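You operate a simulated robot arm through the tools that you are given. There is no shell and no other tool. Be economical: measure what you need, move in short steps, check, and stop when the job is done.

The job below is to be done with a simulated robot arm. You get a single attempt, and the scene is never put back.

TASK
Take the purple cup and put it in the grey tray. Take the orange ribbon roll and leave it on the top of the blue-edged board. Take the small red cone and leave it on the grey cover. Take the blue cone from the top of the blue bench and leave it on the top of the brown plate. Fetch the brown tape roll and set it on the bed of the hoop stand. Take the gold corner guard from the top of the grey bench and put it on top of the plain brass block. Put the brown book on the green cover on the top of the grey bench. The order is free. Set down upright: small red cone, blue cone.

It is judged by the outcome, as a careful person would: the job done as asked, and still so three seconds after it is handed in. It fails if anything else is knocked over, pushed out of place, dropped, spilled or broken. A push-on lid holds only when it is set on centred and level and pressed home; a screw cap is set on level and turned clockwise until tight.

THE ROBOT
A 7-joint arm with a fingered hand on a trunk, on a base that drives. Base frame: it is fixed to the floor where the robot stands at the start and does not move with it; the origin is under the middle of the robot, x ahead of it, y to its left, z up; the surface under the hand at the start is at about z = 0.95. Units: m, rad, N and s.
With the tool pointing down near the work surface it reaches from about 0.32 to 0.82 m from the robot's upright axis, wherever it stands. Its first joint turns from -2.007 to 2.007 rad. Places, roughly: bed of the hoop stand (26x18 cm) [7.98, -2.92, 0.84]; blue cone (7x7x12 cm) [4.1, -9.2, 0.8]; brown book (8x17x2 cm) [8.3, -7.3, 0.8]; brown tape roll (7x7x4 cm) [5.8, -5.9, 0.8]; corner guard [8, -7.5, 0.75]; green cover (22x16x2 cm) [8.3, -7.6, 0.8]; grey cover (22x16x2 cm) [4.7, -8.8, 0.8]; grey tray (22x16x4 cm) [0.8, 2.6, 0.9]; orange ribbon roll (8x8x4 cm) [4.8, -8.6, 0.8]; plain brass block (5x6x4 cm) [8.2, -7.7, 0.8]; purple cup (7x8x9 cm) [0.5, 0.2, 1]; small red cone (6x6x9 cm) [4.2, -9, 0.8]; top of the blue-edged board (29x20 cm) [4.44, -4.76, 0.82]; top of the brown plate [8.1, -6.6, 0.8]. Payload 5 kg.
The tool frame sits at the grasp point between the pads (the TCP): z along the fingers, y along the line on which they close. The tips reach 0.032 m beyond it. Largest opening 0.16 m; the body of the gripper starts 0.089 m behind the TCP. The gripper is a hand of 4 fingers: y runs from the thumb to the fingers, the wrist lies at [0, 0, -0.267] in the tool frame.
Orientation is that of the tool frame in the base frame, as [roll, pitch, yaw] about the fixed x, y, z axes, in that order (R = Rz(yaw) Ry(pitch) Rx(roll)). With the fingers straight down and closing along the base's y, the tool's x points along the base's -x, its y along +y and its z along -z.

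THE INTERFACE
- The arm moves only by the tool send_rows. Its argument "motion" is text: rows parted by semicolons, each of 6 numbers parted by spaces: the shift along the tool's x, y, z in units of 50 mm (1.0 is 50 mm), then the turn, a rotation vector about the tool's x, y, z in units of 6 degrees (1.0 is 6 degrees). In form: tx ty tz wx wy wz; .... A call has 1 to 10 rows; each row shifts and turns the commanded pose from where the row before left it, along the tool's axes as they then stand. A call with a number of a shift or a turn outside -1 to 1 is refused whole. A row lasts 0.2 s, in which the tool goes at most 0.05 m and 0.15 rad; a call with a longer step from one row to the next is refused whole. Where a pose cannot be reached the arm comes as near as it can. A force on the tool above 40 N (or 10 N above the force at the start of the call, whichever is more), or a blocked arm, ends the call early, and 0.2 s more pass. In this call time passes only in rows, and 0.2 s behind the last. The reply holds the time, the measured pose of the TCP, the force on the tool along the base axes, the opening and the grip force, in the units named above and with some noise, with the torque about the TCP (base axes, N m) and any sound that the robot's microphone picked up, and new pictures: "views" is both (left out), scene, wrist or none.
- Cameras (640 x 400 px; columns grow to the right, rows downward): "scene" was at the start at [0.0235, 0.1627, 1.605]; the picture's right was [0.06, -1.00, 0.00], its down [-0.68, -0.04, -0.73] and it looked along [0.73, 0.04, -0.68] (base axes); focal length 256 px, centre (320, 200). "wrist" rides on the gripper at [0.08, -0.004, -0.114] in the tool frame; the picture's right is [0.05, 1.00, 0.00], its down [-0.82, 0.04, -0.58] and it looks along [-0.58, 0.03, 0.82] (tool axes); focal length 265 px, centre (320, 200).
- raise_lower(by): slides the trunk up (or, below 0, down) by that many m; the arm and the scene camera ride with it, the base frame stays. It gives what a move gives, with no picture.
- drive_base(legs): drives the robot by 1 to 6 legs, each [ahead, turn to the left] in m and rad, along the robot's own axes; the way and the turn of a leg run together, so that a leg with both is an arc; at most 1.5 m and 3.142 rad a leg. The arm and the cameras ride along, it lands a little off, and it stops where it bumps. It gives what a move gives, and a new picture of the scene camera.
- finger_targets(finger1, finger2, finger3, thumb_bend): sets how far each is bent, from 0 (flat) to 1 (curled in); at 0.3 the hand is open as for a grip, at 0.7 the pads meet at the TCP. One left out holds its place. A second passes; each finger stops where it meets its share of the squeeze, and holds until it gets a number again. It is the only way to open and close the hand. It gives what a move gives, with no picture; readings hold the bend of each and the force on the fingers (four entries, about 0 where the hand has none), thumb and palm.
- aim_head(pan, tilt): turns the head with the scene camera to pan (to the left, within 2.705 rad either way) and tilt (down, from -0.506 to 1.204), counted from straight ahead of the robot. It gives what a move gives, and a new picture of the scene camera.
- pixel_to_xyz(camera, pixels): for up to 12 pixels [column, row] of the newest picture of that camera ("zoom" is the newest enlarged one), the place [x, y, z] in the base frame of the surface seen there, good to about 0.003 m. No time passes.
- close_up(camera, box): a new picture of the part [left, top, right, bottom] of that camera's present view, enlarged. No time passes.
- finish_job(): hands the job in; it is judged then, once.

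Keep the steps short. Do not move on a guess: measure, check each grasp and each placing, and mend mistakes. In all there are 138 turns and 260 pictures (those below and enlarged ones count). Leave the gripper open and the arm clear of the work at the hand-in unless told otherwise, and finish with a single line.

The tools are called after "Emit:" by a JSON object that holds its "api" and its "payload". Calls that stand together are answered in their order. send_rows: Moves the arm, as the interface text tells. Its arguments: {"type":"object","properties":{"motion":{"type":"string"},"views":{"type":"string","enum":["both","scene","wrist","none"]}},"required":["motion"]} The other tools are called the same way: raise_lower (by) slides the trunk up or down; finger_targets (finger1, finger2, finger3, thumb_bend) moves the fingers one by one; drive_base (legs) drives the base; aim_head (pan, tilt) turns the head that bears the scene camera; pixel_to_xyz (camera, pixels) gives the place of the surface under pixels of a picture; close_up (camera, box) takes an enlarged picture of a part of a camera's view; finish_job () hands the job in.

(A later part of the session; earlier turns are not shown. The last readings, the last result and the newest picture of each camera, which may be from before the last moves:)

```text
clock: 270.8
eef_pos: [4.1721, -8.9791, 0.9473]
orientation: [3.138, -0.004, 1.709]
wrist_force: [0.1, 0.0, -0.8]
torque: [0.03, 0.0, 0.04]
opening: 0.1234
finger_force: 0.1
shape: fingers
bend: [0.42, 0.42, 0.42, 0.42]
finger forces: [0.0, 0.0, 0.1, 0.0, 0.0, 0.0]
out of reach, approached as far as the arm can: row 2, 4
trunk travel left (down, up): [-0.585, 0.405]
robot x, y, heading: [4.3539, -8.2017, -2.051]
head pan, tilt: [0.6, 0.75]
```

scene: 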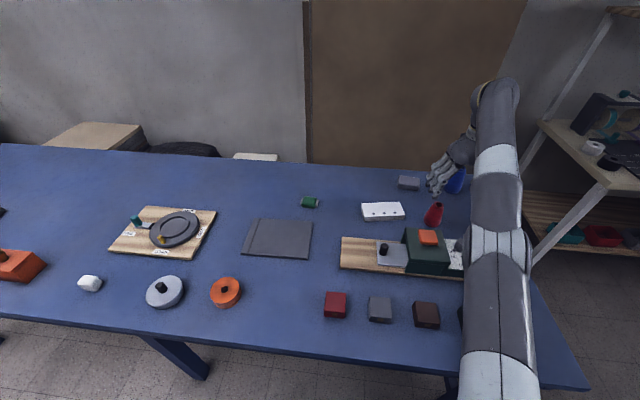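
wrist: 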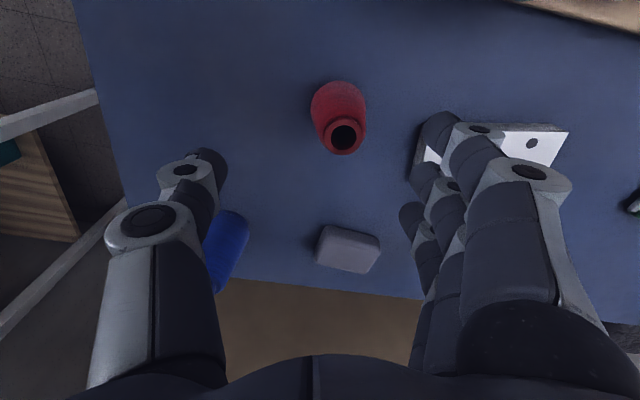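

A sideways arm step is free, and the trunk can do the descent. I step 0.026 m along tool y (+x) only.

Emit:
{"api": "send_rows", "payload": {"motion": "0 0.25 0 0 0 0; 0 0.25 0 0 0 0; 0 0 0 0 0 0", "views": "wrist"}}

```text
clock: 271.6
eef_pos: [4.1971, -8.9814, 0.9508]
orientation: [3.138, -0.004, 1.709]
wrist_force: [-0.9, -0.6, 0.0]
torque: [-0.01, -0.01, 0.01]
opening: 0.123
finger_force: 0.1
shape: fingers
bend: [0.42, 0.42, 0.42, 0.42]
finger forces: [0.0, 0.1, 0.0, 0.0, 0.1, 0.0]
out of reach, approached as far as the arm can: row 1, 2
trunk travel left (down, up): [-0.585, 0.405]
robot x, y, heading: [4.3539, -8.1995, -2.057]
head pan, tilt: [0.6, 0.75]
```

wrist: 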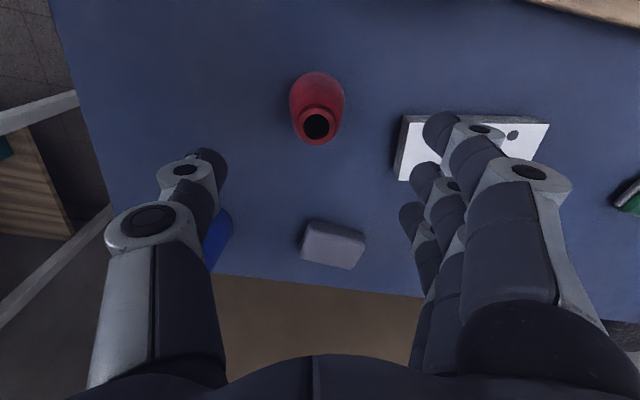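

The rim centre (316,122) is within 7 mm of the axis. I lower by the trunk: first 0.10 m.

Emit:
{"api": "raise_lower", "payload": {"by": -0.1}}

Emit:
{"api": "close_up", "payload": {"camera": "wrist", "box": [0, 0, 640, 400]}}

```text
clock: 272.9
eef_pos: [4.1956, -8.9826, 0.8504]
orientation: [3.14, -0.006, 1.709]
wrist_force: [0.0, 0.3, 0.0]
torque: [0.03, 0.01, -0.03]
opening: 0.1231
finger_force: 0.1
shape: fingers
bend: [0.42, 0.42, 0.42, 0.42]
finger forces: [0.0, 0.0, 0.1, 0.0, 0.0, 0.0]
trunk travel left (down, up): [-0.485, 0.505]
robot x, y, heading: [4.349, -8.1995, -2.059]
head pan, tilt: [0.6, 0.75]
```

```text
1.00 times, centred on (320, 200) of wrist (not enlarged: the box is as wide or as high as the picture)
```

zoom: 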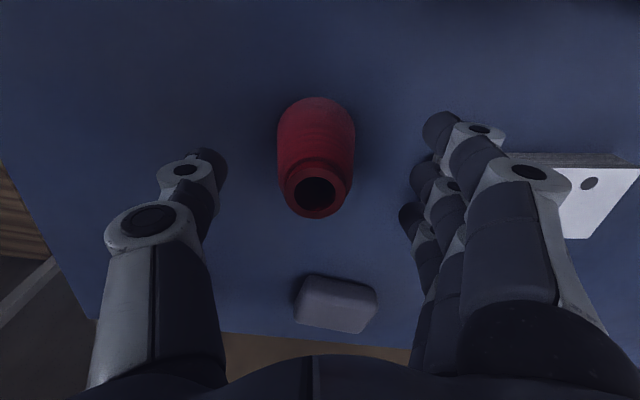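

Still centred. I lower 0.042 m more and close.

Emit:
{"api": "raise_lower", "payload": {"by": -0.042}}

Emit:
{"api": "finger_targets", "payload": {"finger1": 0.68, "finger2": 0.68, "finger3": 0.68, "thumb_bend": 0.68}}

Emit:
{"api": "raise_lower", "payload": {"by": 0.03}}

Emit:
{"api": "close_up", "payload": {"camera": "wrist", "box": [0, 0, 640, 400]}}

```text
clock: 273.8
eef_pos: [4.1966, -8.9825, 0.8094]
orientation: [3.137, -0.003, 1.711]
wrist_force: [0.4, 0.2, 0.3]
torque: [0.02, -0.01, 0.02]
opening: 0.123
finger_force: 0.0
shape: fingers
bend: [0.42, 0.42, 0.42, 0.42]
finger forces: [0.0, 0.0, 0.0, 0.0, 0.1, 0.0]
trunk travel left (down, up): [-0.443, 0.547]
robot x, y, heading: [4.3505, -8.2004, -2.052]
head pan, tilt: [0.6, 0.75]
```

```text
clock: 274.8
eef_pos: [4.1972, -8.9822, 0.8073]
orientation: [3.138, -0.005, 1.711]
wrist_force: [-0.3, 0.4, 0.9]
torque: [0.02, -0.01, 0.0]
opening: 0.0529
finger_force: 17.6
shape: fingers
bend: [0.63, 0.56, 0.66, 0.62]
finger forces: [5.3, 10.5, 1.7, 0.0, 17.7, 0.0]
trunk travel left (down, up): [-0.443, 0.547]
robot x, y, heading: [4.3503, -8.1966, -2.058]
head pan, tilt: [0.6, 0.75]
```

```text
clock: 275.5
eef_pos: [4.1968, -8.9828, 0.8393]
orientation: [3.139, -0.004, 1.709]
wrist_force: [-0.7, 0.5, -0.8]
torque: [-0.01, 0.02, 0.0]
opening: 0.0526
finger_force: 17.0
shape: fingers
bend: [0.63, 0.56, 0.66, 0.62]
finger forces: [5.4, 10.6, 1.7, 0.0, 17.7, 0.0]
trunk travel left (down, up): [-0.473, 0.517]
robot x, y, heading: [4.3553, -8.2006, -2.048]
head pan, tilt: [0.6, 0.75]
```

```text
1.00 times, centred on (320, 200) of wrist (not enlarged: the box is as wide or as high as the picture)
```

zoom: 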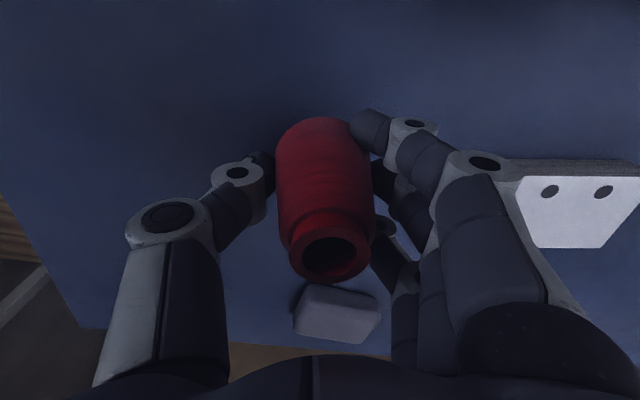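

The red cone is gripped upright. I raise 0.08 m by trunk, then carry it east, away from the machine.

Emit:
{"api": "raise_lower", "payload": {"by": 0.08}}

Emit:
{"api": "send_rows", "payload": {"motion": "0 0.7 0 0 0 0; 0 0.8 0 0 0 0; 0 0.9 0 0 0 0; 0 0.9 0 0 0 0; 0 0.9 0 0 0 0; 0 0.9 0 0 0 0; 0 0.9 0 0 0 0", "views": "none"}}

```text
clock: 276.7
eef_pos: [4.1964, -8.983, 0.9177]
orientation: [3.139, -0.006, 1.711]
wrist_force: [-0.5, -0.5, -1.0]
torque: [0.0, 0.01, -0.01]
opening: 0.0528
finger_force: 17.3
shape: fingers
bend: [0.63, 0.56, 0.66, 0.62]
finger forces: [5.3, 10.6, 1.6, 0.0, 17.8, 0.0]
trunk travel left (down, up): [-0.553, 0.437]
robot x, y, heading: [4.3481, -8.2001, -2.057]
head pan, tilt: [0.6, 0.75]
```

```text
clock: 278.3
eef_pos: [4.493, -8.9706, 0.9304]
orientation: [3.138, -0.006, 1.711]
wrist_force: [-0.7, 0.7, -0.4]
torque: [0.0, 0.04, 0.02]
opening: 0.0528
finger_force: 17.8
shape: fingers
bend: [0.63, 0.56, 0.66, 0.62]
finger forces: [5.3, 10.8, 1.6, 0.1, 17.8, 0.0]
out of reach, approached as far as the arm can: row 1, 2, 3, 4, 5
trunk travel left (down, up): [-0.553, 0.437]
robot x, y, heading: [4.3534, -8.1995, -2.051]
head pan, tilt: [0.6, 0.75]
```

Emit:
{"api": "send_rows", "payload": {"motion": "0.345 0.847 0 0 0 0; 0.345 0.847 0 0 0 0; 0.345 0.847 0 0 0 0; 0.345 0.847 0 0 0 0; 0.345 0.847 0 0 0 0; 0.345 0.847 0 0 0 0", "views": "both"}}

```text
clock: 279.7
eef_pos: [4.7393, -8.8605, 0.9389]
orientation: [3.138, -0.005, 1.711]
wrist_force: [0.0, -0.1, -0.3]
torque: [-0.03, -0.02, -0.01]
opening: 0.0527
finger_force: 17.8
shape: fingers
bend: [0.63, 0.56, 0.66, 0.62]
finger forces: [5.1, 10.8, 1.7, 0.1, 17.6, 0.1]
out of reach, approached as far as the arm can: row 1, 2, 3, 4
trunk travel left (down, up): [-0.553, 0.437]
robot x, y, heading: [4.3508, -8.1998, -2.051]
head pan, tilt: [0.6, 0.75]
```

scene: 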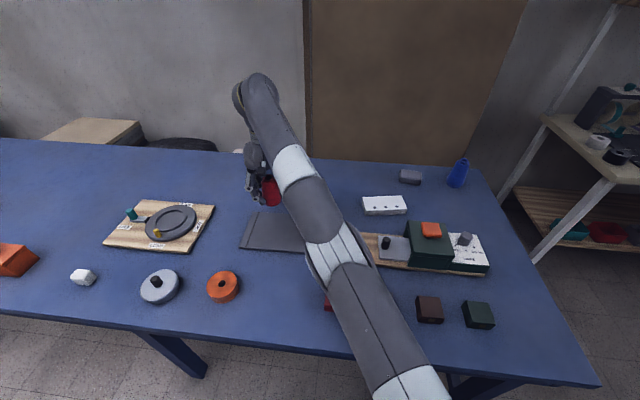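
wrist: 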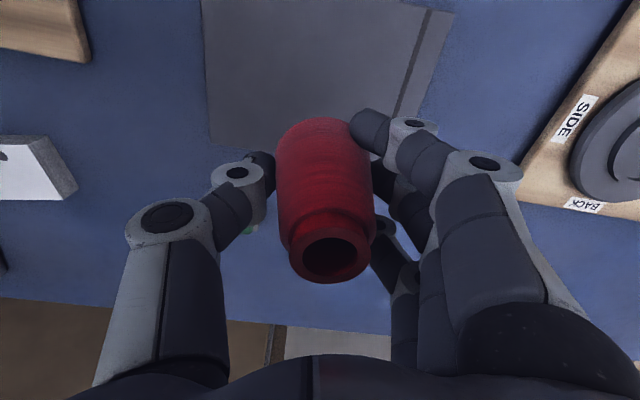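

I nudge to the cover's centre and go down with the arm.

Emit:
{"api": "send_rows", "payload": {"motion": "0.3 -0.05 0.3 0 0 0; 0.25 0 0.5 0 0 0; 0 0 0.6 0 0 0", "views": "both"}}

```text
clock: 280.5
eef_pos: [4.7574, -8.8672, 0.8825]
orientation: [3.14, -0.008, 1.709]
wrist_force: [0.4, 0.6, -1.0]
torque: [-0.02, -0.02, -0.02]
opening: 0.0526
finger_force: 17.6
shape: fingers
bend: [0.63, 0.56, 0.66, 0.62]
finger forces: [5.2, 10.7, 1.6, 0.0, 17.5, 0.0]
out of reach, approached as far as the arm can: row 1, 2, 3
trunk travel left (down, up): [-0.553, 0.437]
robot x, y, heading: [4.3478, -8.197, -2.05]
head pan, tilt: [0.6, 0.75]
```

scene: 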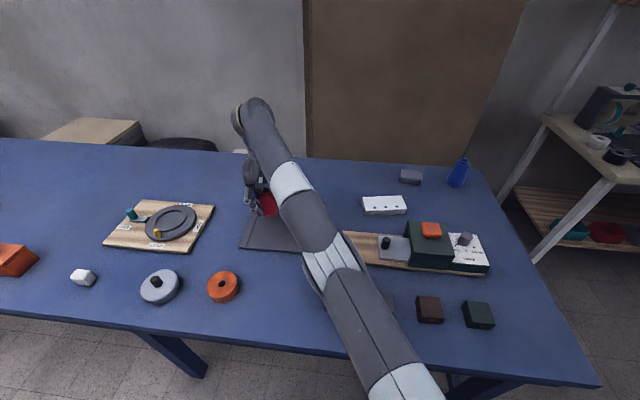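
wrist: 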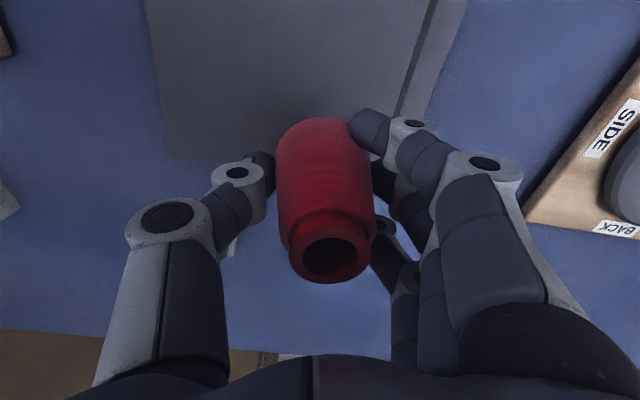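

The arm stays stretched, so I correct with the base: back 0.075 m and turn −0.085 rad to put the cone over the cover's middle.

Emit:
{"api": "drive_base", "payload": {"legs": [[-0.075, 0], [0, -0.085]]}}

Emit:
{"api": "close_up", "payload": {"camera": "wrist", "box": [0, 0, 640, 400]}}

```text
clock: 282.0
eef_pos: [4.7332, -8.8336, 0.8831]
orientation: [3.139, -0.007, 1.623]
wrist_force: [0.2, -0.2, -0.4]
torque: [-0.02, 0.0, 0.02]
opening: 0.0528
finger_force: 17.5
shape: fingers
bend: [0.63, 0.56, 0.66, 0.62]
finger forces: [5.2, 10.8, 1.6, 0.0, 17.5, 0.0]
trunk travel left (down, up): [-0.553, 0.437]
robot x, y, heading: [4.384, -8.1296, -2.14]
head pan, tilt: [0.6, 0.75]
```

scene: 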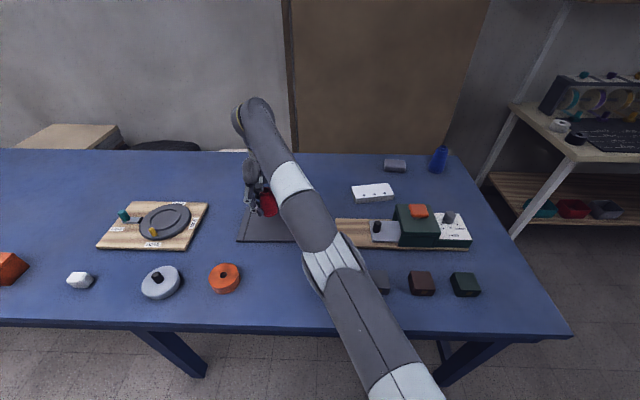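

```text
1.00 times, centred on (320, 200) of wrist (not enlarged: the box is as wide or as high as the picture)
```

zoom: 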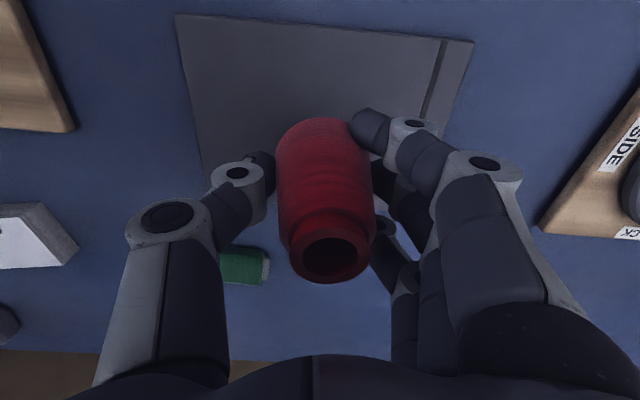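

Spot on: (4.733, −8.834). I lower by trunk: 0.056 m, then small steps.

Emit:
{"api": "raise_lower", "payload": {"by": -0.056}}

Emit:
{"api": "raise_lower", "payload": {"by": -0.006}}

```text
clock: 283.0
eef_pos: [4.7331, -8.8327, 0.8285]
orientation: [3.139, -0.009, 1.624]
wrist_force: [-0.1, 0.6, -1.3]
torque: [0.01, -0.01, 0.0]
opening: 0.0528
finger_force: 18.2
shape: fingers
bend: [0.63, 0.56, 0.66, 0.62]
finger forces: [5.3, 10.9, 1.7, 0.0, 17.5, 0.0]
trunk travel left (down, up): [-0.497, 0.493]
robot x, y, heading: [4.3863, -8.1286, -2.142]
head pan, tilt: [0.6, 0.75]
```

```text
clock: 283.5
eef_pos: [4.732, -8.8333, 0.8213]
orientation: [3.14, -0.008, 1.624]
wrist_force: [0.0, 0.5, -1.1]
torque: [-0.02, 0.02, -0.02]
opening: 0.0527
finger_force: 18.2
shape: fingers
bend: [0.63, 0.56, 0.66, 0.62]
finger forces: [5.2, 10.8, 1.7, 0.0, 17.5, 0.0]
trunk travel left (down, up): [-0.491, 0.499]
robot x, y, heading: [4.3833, -8.1344, -2.138]
head pan, tilt: [0.6, 0.75]
```

Emit:
{"api": "raise_lower", "payload": {"by": -0.003}}

Emit:
{"api": "close_up", "payload": {"camera": "scene", "box": [220, 160, 320, 250]}}

```text
clock: 284.1
eef_pos: [4.7327, -8.8343, 0.8194]
orientation: [3.139, -0.005, 1.624]
wrist_force: [0.2, -0.4, 6.0]
torque: [0.0, -0.17, -0.07]
opening: 0.0524
finger_force: 18.1
shape: fingers
bend: [0.63, 0.57, 0.67, 0.62]
finger forces: [5.5, 11.6, 1.8, 0.1, 18.2, 0.0]
trunk travel left (down, up): [-0.488, 0.502]
robot x, y, heading: [4.3841, -8.132, -2.141]
head pan, tilt: [0.6, 0.75]
```

```text
4.44 times, centred on (270, 205) of scene
```

zoom: 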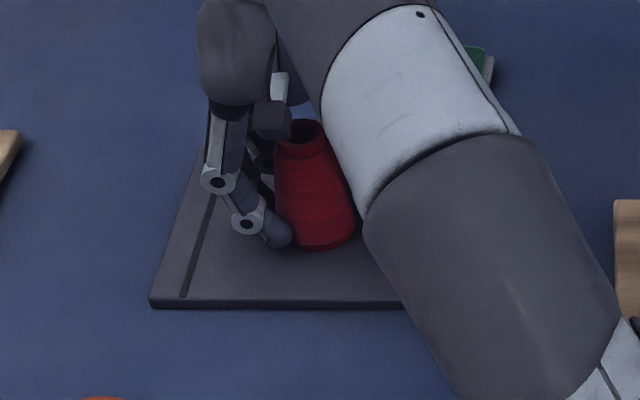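

Contact with the cone upright. I open and raise 0.12 m by trunk.

Emit:
{"api": "finger_targets", "payload": {"finger1": 0.4, "finger2": 0.4, "finger3": 0.4, "thumb_bend": 0.4}}

Emit:
{"api": "raise_lower", "payload": {"by": 0.14}}

Emit:
{"api": "close_up", "payload": {"camera": "wrist", "box": [0, 0, 640, 400]}}

```text
clock: 285.1
eef_pos: [4.7325, -8.8327, 0.8187]
orientation: [3.139, -0.008, 1.623]
wrist_force: [-0.4, 0.9, 0.3]
torque: [-0.04, 0.0, 0.01]
opening: 0.1307
finger_force: 0.2
shape: fingers
bend: [0.4, 0.4, 0.4, 0.4]
finger forces: [0.0, 0.0, 0.0, 0.0, 0.0, 0.1]
trunk travel left (down, up): [-0.488, 0.502]
robot x, y, heading: [4.3873, -8.1318, -2.145]
head pan, tilt: [0.6, 0.75]
```

```text
clock: 286.7
eef_pos: [4.7325, -8.8331, 0.957]
orientation: [3.14, -0.006, 1.624]
wrist_force: [-0.4, 0.5, -0.2]
torque: [0.0, 0.01, 0.0]
opening: 0.1306
finger_force: 0.0
shape: fingers
bend: [0.4, 0.4, 0.4, 0.4]
finger forces: [0.1, 0.0, 0.0, 0.0, 0.1, 0.0]
trunk travel left (down, up): [-0.628, 0.362]
robot x, y, heading: [4.3902, -8.1283, -2.138]
head pan, tilt: [0.6, 0.75]
```

```text
1.00 times, centred on (320, 200) of wrist (not enlarged: the box is as wide or as high as the picture)
```

zoom: 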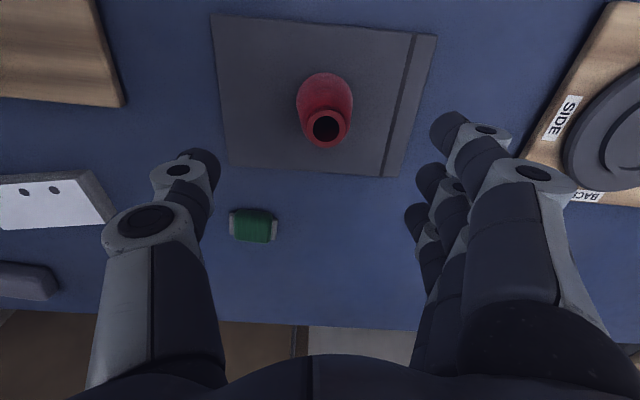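

The red cone stands upright on the cover. The ribbon roll is near: I move inward over it with bigger steps.

Emit:
{"api": "send_rows", "payload": {"motion": "0.74 0.373 0 0 0 0; 0.74 0.373 0 0 0 0; 0.74 0.373 0 0 0 0; 0.74 0.373 0 0 0 0; 0.74 0.373 0 0 0 0; 0.74 0.373 0 0 0 0", "views": "both"}}

```text
clock: 288.1
eef_pos: [4.898, -8.6871, 0.9939]
orientation: [-3.141, -0.012, 1.622]
wrist_force: [0.2, 0.6, 0.3]
torque: [-0.02, 0.02, 0.03]
opening: 0.1307
finger_force: 0.0
shape: fingers
bend: [0.4, 0.4, 0.4, 0.4]
finger forces: [0.1, 0.0, 0.0, 0.1, 0.0, 0.0]
out of reach, approached as far as the arm can: row 1, 2, 3, 4, 5, 6
trunk travel left (down, up): [-0.628, 0.362]
robot x, y, heading: [4.3878, -8.1345, -2.139]
head pan, tilt: [0.6, 0.75]
```

scene: 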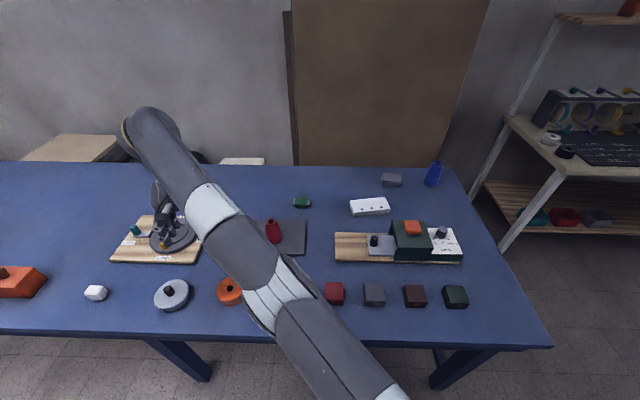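
wrist: 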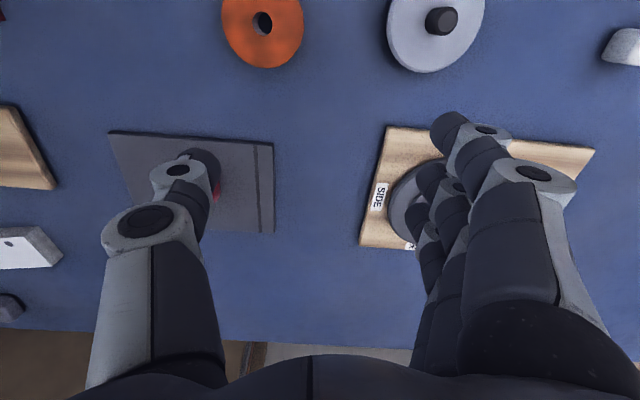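

The elbow is locked straight. I try to unlock it by tilting the hand about the axis across the arm, pulling in, and tilting back, at a safe height.

Emit:
{"api": "send_rows", "payload": {"motion": "0 0 0 0.64 0.77 0; 0 0 0 0.64 0.77 0; 0 0 0 0.64 0.77 0; 0.6 -0.5 0 0 0 0; 0.6 -0.5 0 0 0 0", "views": "none"}}

```text
clock: 289.3
eef_pos: [4.8509, -8.5402, 1.0096]
orientation: [-2.937, -0.247, 1.6]
wrist_force: [1.0, -0.4, -0.6]
torque: [0.16, 0.13, -0.03]
opening: 0.1311
finger_force: 0.0
shape: fingers
bend: [0.4, 0.4, 0.4, 0.4]
finger forces: [0.0, 0.0, 0.0, 0.0, 0.0, 0.0]
out of reach, approached as far as the arm can: row 1, 2, 3
trunk travel left (down, up): [-0.628, 0.362]
robot x, y, heading: [4.3893, -8.1303, -2.14]
head pan, tilt: [0.6, 0.75]
```

That freed it. I tilt back upright.

Emit:
{"api": "send_rows", "payload": {"motion": "0 0 0 -0.64 -0.77 0; 0 0 0 -0.64 -0.77 0; 0 0 0 -0.64 -0.77 0", "views": "both"}}

```text
clock: 290.1
eef_pos: [4.8481, -8.538, 1.0107]
orientation: [3.14, -0.004, 1.623]
wrist_force: [0.4, 0.5, -0.6]
torque: [-0.02, 0.02, -0.02]
opening: 0.1314
finger_force: 0.1
shape: fingers
bend: [0.4, 0.4, 0.4, 0.4]
finger forces: [0.0, 0.1, 0.1, 0.1, 0.1, 0.0]
trunk travel left (down, up): [-0.628, 0.362]
robot x, y, heading: [4.3863, -8.1351, -2.141]
head pan, tilt: [0.6, 0.75]
```

scene: 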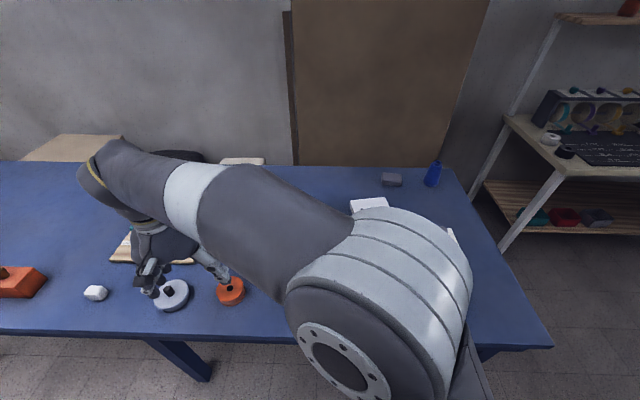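
wrist: 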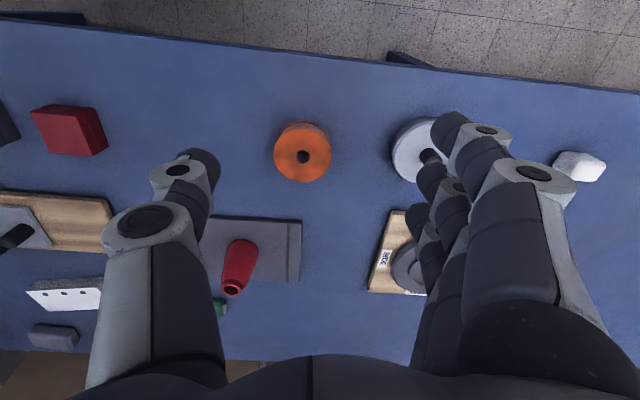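

Freed, the red cone still standing. I measure the ribbon roll (302,155).

Emit:
{"api": "pixel_to_xyz", "payload": {"camera": "wrist", "pixels": [[275, 155], [330, 155], [302, 126], [302, 180], [318, 160], [288, 160], [392, 150], [360, 200], [302, 140]]}}

```text
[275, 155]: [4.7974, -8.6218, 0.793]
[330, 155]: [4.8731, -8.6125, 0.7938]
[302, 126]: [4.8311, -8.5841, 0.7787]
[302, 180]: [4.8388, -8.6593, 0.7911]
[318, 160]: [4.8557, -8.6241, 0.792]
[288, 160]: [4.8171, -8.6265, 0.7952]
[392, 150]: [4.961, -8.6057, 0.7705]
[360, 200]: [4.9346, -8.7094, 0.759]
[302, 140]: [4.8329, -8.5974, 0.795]
```

Ribbon centre (4.835, −8.621), top 0.795; the silver disc next to it begins at x 4.955. I set the opening to 0.12, go above it and down to z 0.85.

Emit:
{"api": "finger_targets", "payload": {"finger1": 0.43, "finger2": 0.43, "finger3": 0.43, "thumb_bend": 0.43}}

Emit:
{"api": "send_rows", "payload": {"motion": "-0.82 -0.17 0 0 0 0; -0.82 -0.17 0 0 0 0; 0 0 0.8 0 0 0; 0 0 0.8 0 0 0; 0 0 0.8 0 0 0; 0 0 0.8 0 0 0", "views": "wrist"}}

```text
clock: 291.1
eef_pos: [4.8478, -8.5384, 1.0115]
orientation: [3.14, -0.007, 1.624]
wrist_force: [0.2, 0.0, -0.1]
torque: [0.0, -0.04, 0.02]
opening: 0.1199
finger_force: 0.1
shape: fingers
bend: [0.43, 0.43, 0.43, 0.43]
finger forces: [0.0, 0.0, 0.0, 0.0, 0.0, 0.0]
trunk travel left (down, up): [-0.628, 0.362]
robot x, y, heading: [4.3896, -8.1344, -2.144]
head pan, tilt: [0.6, 0.75]
```

```text
clock: 292.5
eef_pos: [4.8353, -8.622, 0.851]
orientation: [3.14, -0.006, 1.623]
wrist_force: [0.3, -0.5, 0.7]
torque: [0.0, 0.04, -0.04]
opening: 0.1202
finger_force: 0.1
shape: fingers
bend: [0.43, 0.43, 0.43, 0.43]
finger forces: [0.1, 0.0, 0.0, 0.1, 0.0, 0.1]
trunk travel left (down, up): [-0.628, 0.362]
robot x, y, heading: [4.3886, -8.1331, -2.141]
head pan, tilt: [0.6, 0.75]
```

wrist: 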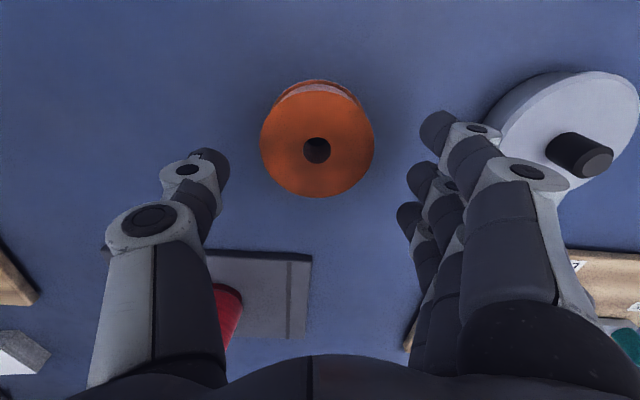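

Centred. I descend 0.047 m and close.

Emit:
{"api": "send_rows", "payload": {"motion": "0 0 0.5 0 0 0; 0 0 0.44 0 0 0", "views": "none"}}

Emit:
{"api": "finger_targets", "payload": {"finger1": 0.64, "finger2": 0.64, "finger3": 0.64, "thumb_bend": 0.64}}

Emit:
{"api": "send_rows", "payload": {"motion": "0 0 -0.5 0 0 0; 0 0 -0.5 0 0 0", "views": "wrist"}}

```text
clock: 293.1
eef_pos: [4.8354, -8.6232, 0.8047]
orientation: [3.14, -0.006, 1.622]
wrist_force: [-0.3, 0.0, -0.1]
torque: [-0.01, 0.02, 0.01]
opening: 0.1198
finger_force: 0.0
shape: fingers
bend: [0.43, 0.43, 0.43, 0.43]
finger forces: [0.1, 0.1, 0.1, 0.0, 0.1, 0.0]
trunk travel left (down, up): [-0.628, 0.362]
robot x, y, heading: [4.3892, -8.1347, -2.144]
head pan, tilt: [0.6, 0.75]
```

```text
clock: 294.1
eef_pos: [4.8348, -8.6225, 0.8035]
orientation: [3.14, -0.006, 1.622]
wrist_force: [1.0, -0.2, -0.9]
torque: [0.01, 0.02, 0.0]
opening: 0.0778
finger_force: 22.8
shape: fingers
bend: [0.57, 0.52, 0.58, 0.57]
finger forces: [7.2, 9.4, 5.9, 0.0, 23.1, 0.0]
trunk travel left (down, up): [-0.628, 0.362]
robot x, y, heading: [4.3853, -8.133, -2.142]
head pan, tilt: [0.6, 0.75]
```

```text
clock: 294.7
eef_pos: [4.8337, -8.6199, 0.8545]
orientation: [3.139, -0.006, 1.624]
wrist_force: [-1.0, 0.2, 0.9]
torque: [-0.05, -0.04, -0.02]
opening: 0.0774
finger_force: 22.9
shape: fingers
bend: [0.57, 0.52, 0.58, 0.57]
finger forces: [7.2, 9.5, 6.1, 0.0, 23.2, 0.1]
trunk travel left (down, up): [-0.628, 0.362]
robot x, y, heading: [4.3882, -8.1332, -2.143]
head pan, tilt: [0.6, 0.75]
```

wrist: 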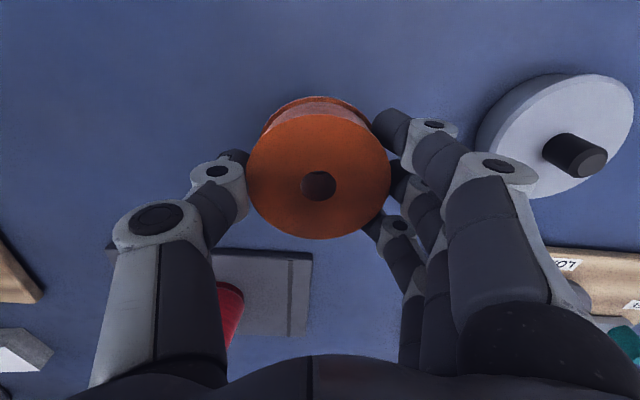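

The ribbon roll is held. I lift, draw in, and drive to the west side of the black bench for the blue-edged board.

Emit:
{"api": "send_rows", "payload": {"motion": "0 0 -0.9 0 0 0; 0 0 -0.9 0 0 0; 0 0 -0.9 0 0 0; 0.66 -0.52 0 0 0 0; 0.66 -0.52 0 0 0 0; 0.66 -0.52 0 0 0 0; 0.66 -0.52 0 0 0 0; 0.66 -0.52 0 0 0 0", "views": "none"}}

Emit:
{"api": "drive_base", "payload": {"legs": [[-0.6, 0], [0, -1.93], [1.5, 0], [0.16, 0], [0, -0.64], [1.5, 0]]}}

Emit:
{"api": "aim_head", "payload": {"pan": -1.2, "tilt": 0.6}}

```text
clock: 296.5
eef_pos: [4.696, -8.4622, 0.9919]
orientation: [3.14, -0.006, 1.621]
wrist_force: [-0.2, -0.9, -0.4]
torque: [-0.02, 0.0, 0.0]
opening: 0.0776
finger_force: 23.2
shape: fingers
bend: [0.57, 0.52, 0.58, 0.57]
finger forces: [7.6, 9.5, 6.4, 0.0, 23.0, 0.0]
trunk travel left (down, up): [-0.628, 0.362]
robot x, y, heading: [4.3892, -8.131, -2.135]
head pan, tilt: [0.6, 0.75]
```

```text
clock: 321.2
eef_pos: [3.2473, -4.7251, 0.9893]
orientation: [3.14, -0.007, -0.957]
wrist_force: [-0.3, -0.3, -1.5]
torque: [-0.03, 0.01, 0.0]
opening: 0.0767
finger_force: 22.4
shape: fingers
bend: [0.57, 0.52, 0.58, 0.57]
finger forces: [7.4, 9.0, 6.4, 0.0, 21.9, 0.1]
trunk travel left (down, up): [-0.628, 0.362]
robot x, y, heading: [3.6847, -4.8458, 1.565]
head pan, tilt: [0.6, 0.75]
```

scene: 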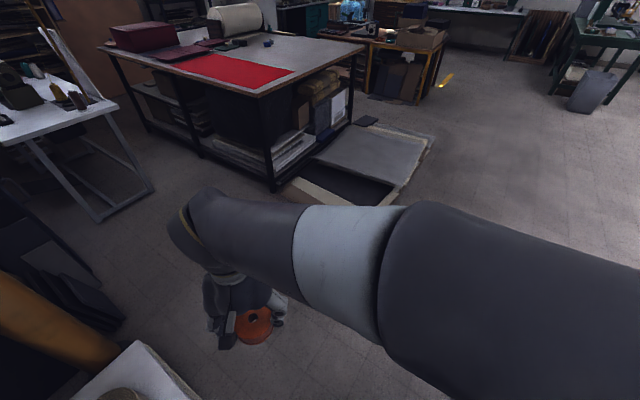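

```text
clock: 323.0
eef_pos: [3.2478, -4.7258, 0.9891]
orientation: [3.14, -0.007, -0.957]
wrist_force: [0.3, -0.5, -0.1]
torque: [-0.01, 0.01, -0.01]
opening: 0.0764
finger_force: 22.9
shape: fingers
bend: [0.57, 0.52, 0.58, 0.57]
finger forces: [7.5, 9.0, 6.3, 0.1, 22.0, 0.0]
trunk travel left (down, up): [-0.628, 0.362]
robot x, y, heading: [3.6867, -4.839, 1.562]
head pan, tilt: [-1.201, 0.6]
```

scene: 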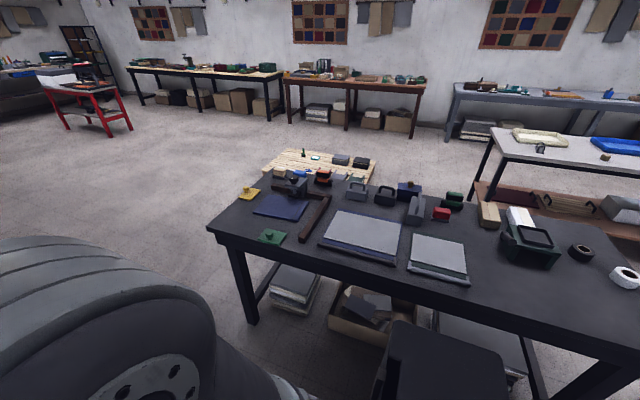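

Emit:
{"api": "close_up", "payload": {"camera": "scene", "box": [300, 190, 500, 310]}}

Emit:
{"api": "pixel_to_xyz", "payload": {"camera": "scene", "pixels": [[362, 235], [338, 212], [402, 218], [394, 257], [322, 243], [438, 258], [415, 208], [372, 217], [315, 215], [400, 310], [300, 255], [275, 300]]}}

```text
3.20 times, centred on (400, 250) of scene
```

zoom: 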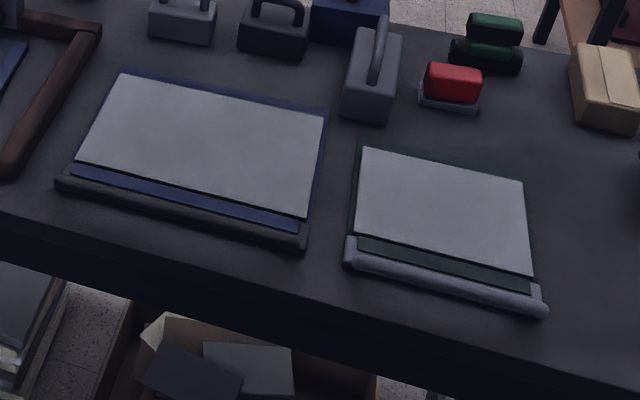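

```text
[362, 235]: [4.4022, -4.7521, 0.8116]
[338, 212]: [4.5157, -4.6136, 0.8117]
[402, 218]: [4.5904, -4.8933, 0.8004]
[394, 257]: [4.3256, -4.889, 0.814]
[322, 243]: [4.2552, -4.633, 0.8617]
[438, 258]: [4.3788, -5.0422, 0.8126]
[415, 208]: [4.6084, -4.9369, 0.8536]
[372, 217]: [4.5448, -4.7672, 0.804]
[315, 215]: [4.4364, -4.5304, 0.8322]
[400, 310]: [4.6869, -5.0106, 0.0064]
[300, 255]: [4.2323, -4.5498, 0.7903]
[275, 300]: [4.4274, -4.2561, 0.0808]
```

The blue-edged board is centred near (4.44, −4.755), top 0.812. I drive up to x≈3.88 facing east, then turn right so the hand comes round over the bench.

Emit:
{"api": "drive_base", "payload": {"legs": [[0, -1.562], [0.2, 0], [0, -1.0]]}}

Emit:
{"api": "aim_head", "payload": {"pan": 0.9, "tilt": 0.8}}

```text
clock: 331.1
eef_pos: [4.3227, -4.717, 0.9898]
orientation: [3.14, -0.007, 2.731]
wrist_force: [0.1, 0.2, -0.4]
torque: [-0.01, 0.0, -0.03]
opening: 0.0768
finger_force: 22.4
shape: fingers
bend: [0.57, 0.52, 0.58, 0.57]
finger forces: [7.6, 9.2, 6.6, 0.1, 22.0, 0.0]
trunk travel left (down, up): [-0.628, 0.362]
robot x, y, heading: [3.889, -4.848, -1.031]
head pan, tilt: [-1.201, 0.6]
```

scene: 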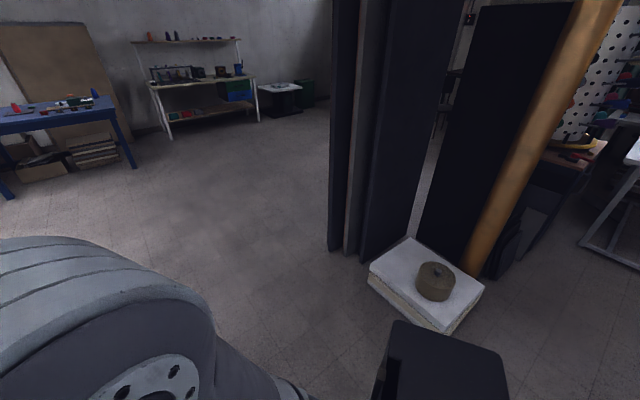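

```text
clock: 333.1
eef_pos: [4.3233, -4.7171, 0.9899]
orientation: [3.138, -0.008, 2.733]
wrist_force: [0.8, 0.2, -1.6]
torque: [0.02, 0.01, -0.01]
opening: 0.0765
finger_force: 22.4
shape: fingers
bend: [0.57, 0.52, 0.58, 0.57]
finger forces: [7.6, 9.1, 6.5, 0.0, 22.0, 0.1]
trunk travel left (down, up): [-0.628, 0.362]
robot x, y, heading: [3.8896, -4.8435, -1.034]
head pan, tilt: [0.901, 0.799]
```

scene: 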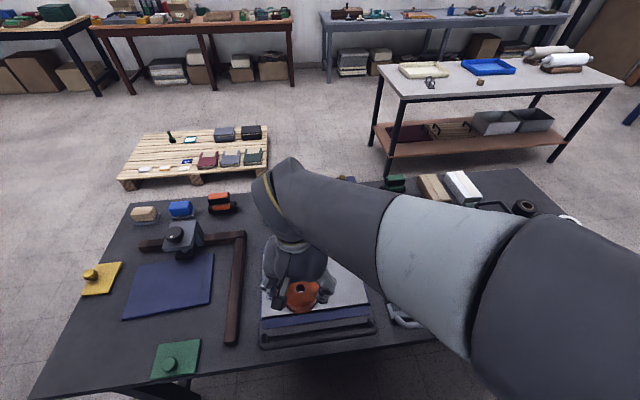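

I move over the board's centre and lower to z≈0.875.

Emit:
{"api": "send_rows", "payload": {"motion": "-0.823 0.065 0 0 0 0; -0.823 0.065 0 0 0 0; -0.823 0.065 0 0 0 0; 0 0 0.8 0 0 0; 0 0 0.8 0 0 0; 0 0 0.7 0 0 0", "views": "both"}}

```text
clock: 334.4
eef_pos: [4.4379, -4.7555, 0.8752]
orientation: [3.139, -0.006, 2.733]
wrist_force: [-0.2, 0.0, -0.8]
torque: [-0.01, 0.05, -0.03]
opening: 0.0767
finger_force: 22.6
shape: fingers
bend: [0.57, 0.52, 0.58, 0.57]
finger forces: [7.7, 9.1, 6.7, 0.0, 22.0, 0.0]
trunk travel left (down, up): [-0.628, 0.362]
robot x, y, heading: [3.8888, -4.8509, -1.033]
head pan, tilt: [0.901, 0.799]
```

scene: 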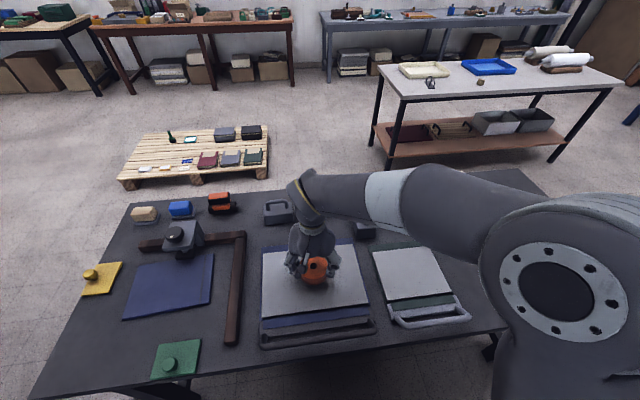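
wrist: 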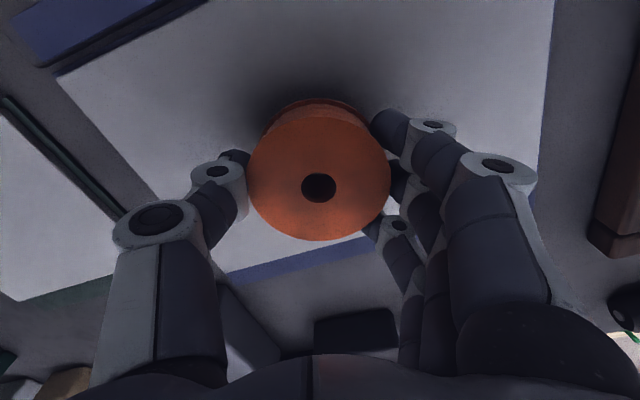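

Emit:
{"api": "send_rows", "payload": {"motion": "0 0 0.2 0 0 0; 0 0 0.1 0 0 0", "views": "none"}}

Emit:
{"api": "send_rows", "payload": {"motion": "0 0 0.06 0 0 0; 0 0 0.04 0 0 0", "views": "none"}}

```text
clock: 335.1
eef_pos: [4.439, -4.7566, 0.8602]
orientation: [3.141, -0.007, 2.73]
wrist_force: [0.6, -0.3, -0.8]
torque: [0.05, -0.03, 0.03]
opening: 0.0765
finger_force: 22.3
shape: fingers
bend: [0.57, 0.52, 0.58, 0.57]
finger forces: [7.7, 9.1, 6.7, 0.0, 22.0, 0.0]
trunk travel left (down, up): [-0.628, 0.362]
robot x, y, heading: [3.8919, -4.846, -1.03]
head pan, tilt: [0.901, 0.799]
```

```text
clock: 335.6
eef_pos: [4.4399, -4.7551, 0.8557]
orientation: [3.138, -0.005, 2.735]
wrist_force: [-1.6, 0.0, 6.7]
torque: [-0.03, 0.02, 0.01]
opening: 0.0767
finger_force: 24.2
shape: fingers
bend: [0.58, 0.52, 0.59, 0.57]
finger forces: [8.2, 9.2, 6.7, 0.0, 23.2, 0.1]
trunk travel left (down, up): [-0.628, 0.362]
robot x, y, heading: [3.8876, -4.8483, -1.039]
head pan, tilt: [0.901, 0.799]
```

Contact. I open and rise.

Emit:
{"api": "finger_targets", "payload": {"finger1": 0.44, "finger2": 0.44, "finger3": 0.44, "thumb_bend": 0.44}}

Emit:
{"api": "send_rows", "payload": {"motion": "0 0 -0.4 0 0 0; 0 0 -0.8 0 0 0; 0 0 -0.9 0 0 0; 0 0 -0.6 0 0 0", "views": "wrist"}}

```text
clock: 336.6
eef_pos: [4.4394, -4.7553, 0.8553]
orientation: [3.14, -0.008, 2.733]
wrist_force: [-0.1, -0.2, 0.7]
torque: [0.0, -0.01, 0.0]
opening: 0.1143
finger_force: 0.0
shape: fingers
bend: [0.44, 0.44, 0.44, 0.44]
finger forces: [0.0, 0.0, 0.0, 0.1, 0.0, 0.1]
trunk travel left (down, up): [-0.628, 0.362]
robot x, y, heading: [3.8902, -4.8469, -1.035]
head pan, tilt: [0.901, 0.799]
```

```text
clock: 337.6
eef_pos: [4.4386, -4.7563, 0.9914]
orientation: [3.14, -0.008, 2.733]
wrist_force: [0.7, -0.3, 0.0]
torque: [0.01, -0.02, -0.03]
opening: 0.1145
finger_force: 0.0
shape: fingers
bend: [0.44, 0.44, 0.44, 0.44]
finger forces: [0.1, 0.0, 0.1, 0.0, 0.0, 0.1]
trunk travel left (down, up): [-0.628, 0.362]
robot x, y, heading: [3.8902, -4.8491, -1.038]
head pan, tilt: [0.901, 0.799]
```

wrist: 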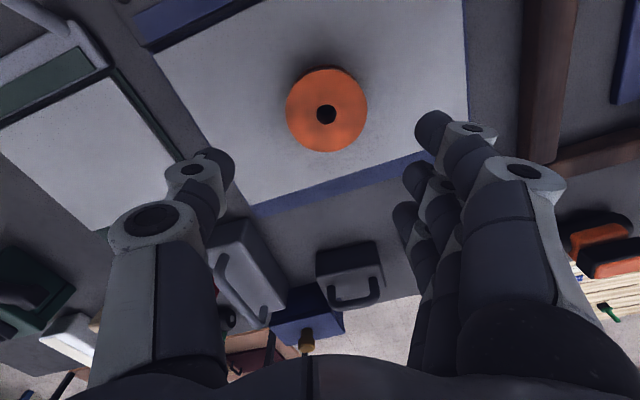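

The ribbon roll is on the board. Last: the blue cone. I draw the arm in and drive south along x≈3.65 toward the west end of the blue bench.

Emit:
{"api": "send_rows", "payload": {"motion": "0.823 -0.065 0 0 0 0; 0.823 -0.065 0 0 0 0; 0.823 -0.065 0 0 0 0", "views": "none"}}

Emit:
{"api": "drive_base", "payload": {"legs": [[-0.3, 0], [0, -0.575], [1.5, 0], [1.5, 0], [0.2, 0]]}}

Emit:
{"api": "aim_head", "payload": {"pan": 0.0, "tilt": 0.6}}

```text
clock: 338.4
eef_pos: [4.3226, -4.7194, 0.9924]
orientation: [3.138, -0.006, 2.729]
wrist_force: [0.5, 0.0, -0.5]
torque: [-0.01, 0.01, 0.0]
opening: 0.1144
finger_force: 0.0
shape: fingers
bend: [0.44, 0.44, 0.44, 0.44]
finger forces: [0.0, 0.0, 0.0, 0.0, 0.1, 0.0]
trunk travel left (down, up): [-0.628, 0.362]
robot x, y, heading: [3.8883, -4.8444, -1.037]
head pan, tilt: [0.901, 0.799]
```

```text
clock: 357.6
eef_pos: [4.0675, -7.9662, 0.9915]
orientation: [3.14, -0.007, 2.156]
wrist_force: [-0.3, -0.7, -0.6]
torque: [0.04, -0.03, 0.03]
opening: 0.1144
finger_force: 0.1
shape: fingers
bend: [0.44, 0.44, 0.44, 0.44]
finger forces: [0.0, 0.1, 0.0, 0.0, 0.0, 0.1]
trunk travel left (down, up): [-0.628, 0.362]
robot x, y, heading: [3.6345, -7.8358, -1.611]
head pan, tilt: [0.901, 0.799]
```

scene: 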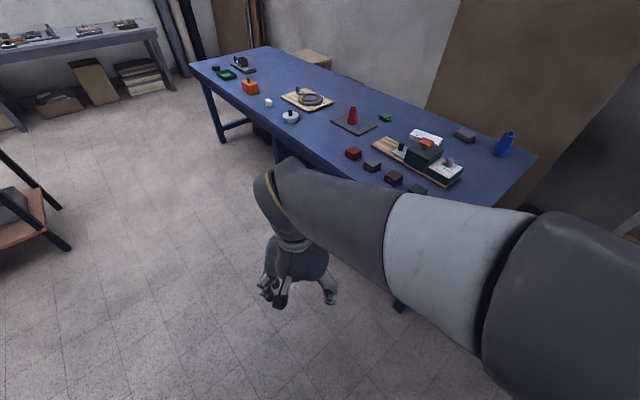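

```text
clock: 358.8
eef_pos: [4.0673, -7.9657, 0.9909]
orientation: [3.14, -0.008, 2.154]
wrist_force: [0.3, 0.0, 0.3]
torque: [0.0, 0.01, 0.03]
opening: 0.1145
finger_force: 0.0
shape: fingers
bend: [0.44, 0.44, 0.44, 0.44]
finger forces: [0.1, 0.0, 0.1, 0.0, 0.0, 0.1]
trunk travel left (down, up): [-0.628, 0.362]
robot x, y, heading: [3.6355, -7.8368, -1.606]
head pan, tilt: [0.0, 0.6]
```

scene: 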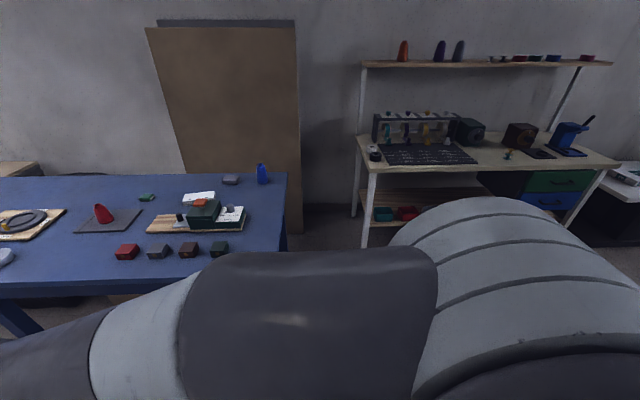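

I measure the white bench's near corner, the free floor between, and the blue cone.

Emit:
{"api": "pixel_to_xyz", "payload": {"camera": "scene", "pixels": [[365, 246], [368, 171], [358, 145], [310, 240], [350, 242], [262, 172], [262, 182], [286, 180], [354, 215], [600, 165]]}}

```text
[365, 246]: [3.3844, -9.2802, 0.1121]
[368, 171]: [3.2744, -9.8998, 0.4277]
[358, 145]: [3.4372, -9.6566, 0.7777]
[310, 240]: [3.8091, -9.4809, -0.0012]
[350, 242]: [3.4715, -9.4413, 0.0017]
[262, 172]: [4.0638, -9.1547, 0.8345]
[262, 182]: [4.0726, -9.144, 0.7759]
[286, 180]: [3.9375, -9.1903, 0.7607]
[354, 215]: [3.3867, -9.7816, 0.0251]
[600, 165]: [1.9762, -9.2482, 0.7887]
```

White bench corner is at (3.43, −9.27) and blue bench edge at x 3.94. I drive 0.88 m to about (3.55, −8.71).

Emit:
{"api": "drive_base", "payload": {"legs": [[0, -0.06], [0.88, 0]]}}

Emit:
{"api": "aim_head", "payload": {"pan": 0.6, "tilt": 0.8}}

```text
clock: 363.8
eef_pos: [3.9697, -8.8631, 0.992]
orientation: [3.14, -0.006, 2.089]
wrist_force: [0.8, 0.3, -0.3]
torque: [0.04, 0.01, 0.02]
opening: 0.1149
finger_force: 0.0
shape: fingers
bend: [0.44, 0.44, 0.44, 0.44]
finger forces: [0.1, 0.0, 0.0, 0.1, 0.0, 0.1]
trunk travel left (down, up): [-0.628, 0.362]
robot x, y, heading: [3.5455, -8.7032, -1.675]
head pan, tilt: [0.0, 0.6]
```

scene: 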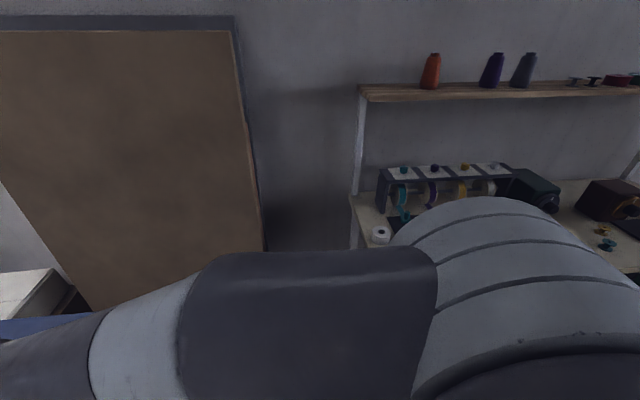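

```text
clock: 364.8
eef_pos: [3.9699, -8.8619, 0.9905]
orientation: [3.14, -0.007, 2.088]
wrist_force: [-0.1, -1.0, -0.9]
torque: [0.01, 0.0, 0.0]
opening: 0.1147
finger_force: 0.0
shape: fingers
bend: [0.44, 0.44, 0.44, 0.44]
finger forces: [0.0, 0.0, 0.1, 0.1, 0.0, 0.1]
trunk travel left (down, up): [-0.628, 0.362]
robot x, y, heading: [3.546, -8.7014, -1.672]
head pan, tilt: [0.6, 0.799]
```

scene: 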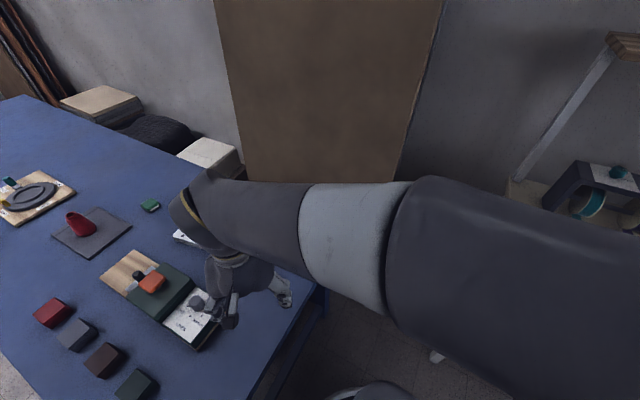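

The red cone at (78,222) looks odd from here; I check it.

Emit:
{"api": "close_up", "payload": {"camera": "scene", "box": [40, 190, 140, 260]}}

Emit:
{"api": "pixel_to_xyz", "payload": {"camera": "scene", "pixels": [[72, 214], [80, 222], [86, 232], [92, 230]]}}

```text
5.71 times, centred on (90, 225) of scene
```

zoom: 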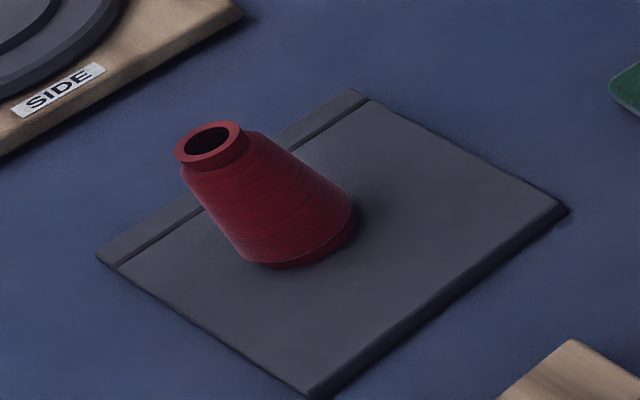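

```text
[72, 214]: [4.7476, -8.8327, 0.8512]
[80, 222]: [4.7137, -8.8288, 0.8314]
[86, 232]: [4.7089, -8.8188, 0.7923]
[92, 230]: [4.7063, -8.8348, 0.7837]
```

It stands upright; only wide-angle stretch. Now I move over the blue cone.

Emit:
{"api": "send_rows", "payload": {"motion": "-0.815 -0.133 0 0 0 0; -0.815 -0.133 0 0 0 0; -0.815 -0.133 0 0 0 0; -0.815 -0.133 0 0 0 0; -0.815 -0.133 0 0 0 0; -0.815 -0.133 0 0 0 0; -0.815 -0.133 0 0 0 0; -0.815 -0.133 0 0 0 0", "views": "both"}}

Emit:
{"api": "finger_targets", "payload": {"finger1": 0.38, "finger2": 0.38, "finger3": 0.38, "thumb_bend": 0.38}}

```text
clock: 366.6
eef_pos: [4.0851, -9.1746, 0.9854]
orientation: [3.14, -0.008, 2.09]
wrist_force: [0.8, 0.4, 0.2]
torque: [0.02, 0.0, 0.0]
opening: 0.1147
finger_force: 0.1
shape: fingers
bend: [0.44, 0.44, 0.44, 0.44]
finger forces: [0.0, 0.0, 0.1, 0.0, 0.0, 0.0]
trunk travel left (down, up): [-0.628, 0.362]
robot x, y, heading: [3.543, -8.7074, -1.675]
head pan, tilt: [0.6, 0.799]
```

scene: 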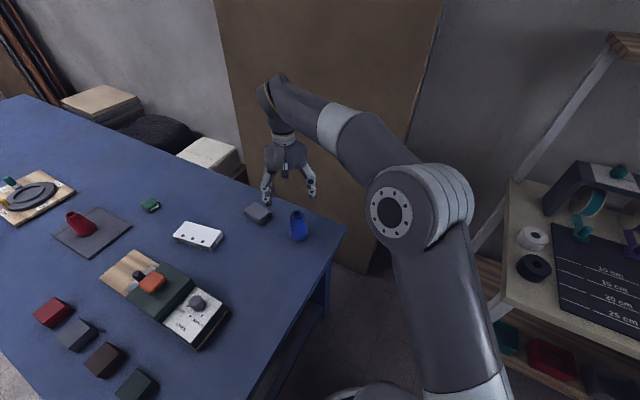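
wrist: 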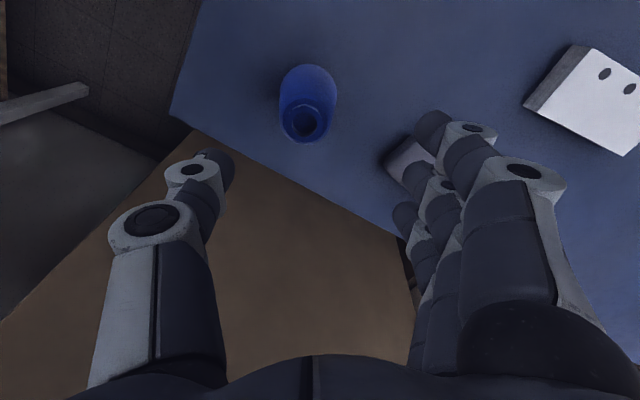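

```text
clock: 367.6
eef_pos: [4.0848, -9.1739, 0.9875]
orientation: [3.139, -0.008, 2.09]
wrist_force: [-0.5, 0.4, 0.8]
torque: [-0.03, -0.01, 0.01]
opening: 0.1383
finger_force: 0.1
shape: fingers
bend: [0.38, 0.38, 0.38, 0.38]
finger forces: [0.0, 0.1, 0.0, 0.0, 0.0, 0.0]
trunk travel left (down, up): [-0.628, 0.362]
robot x, y, heading: [3.5441, -8.7068, -1.677]
head pan, tilt: [0.6, 0.799]
```

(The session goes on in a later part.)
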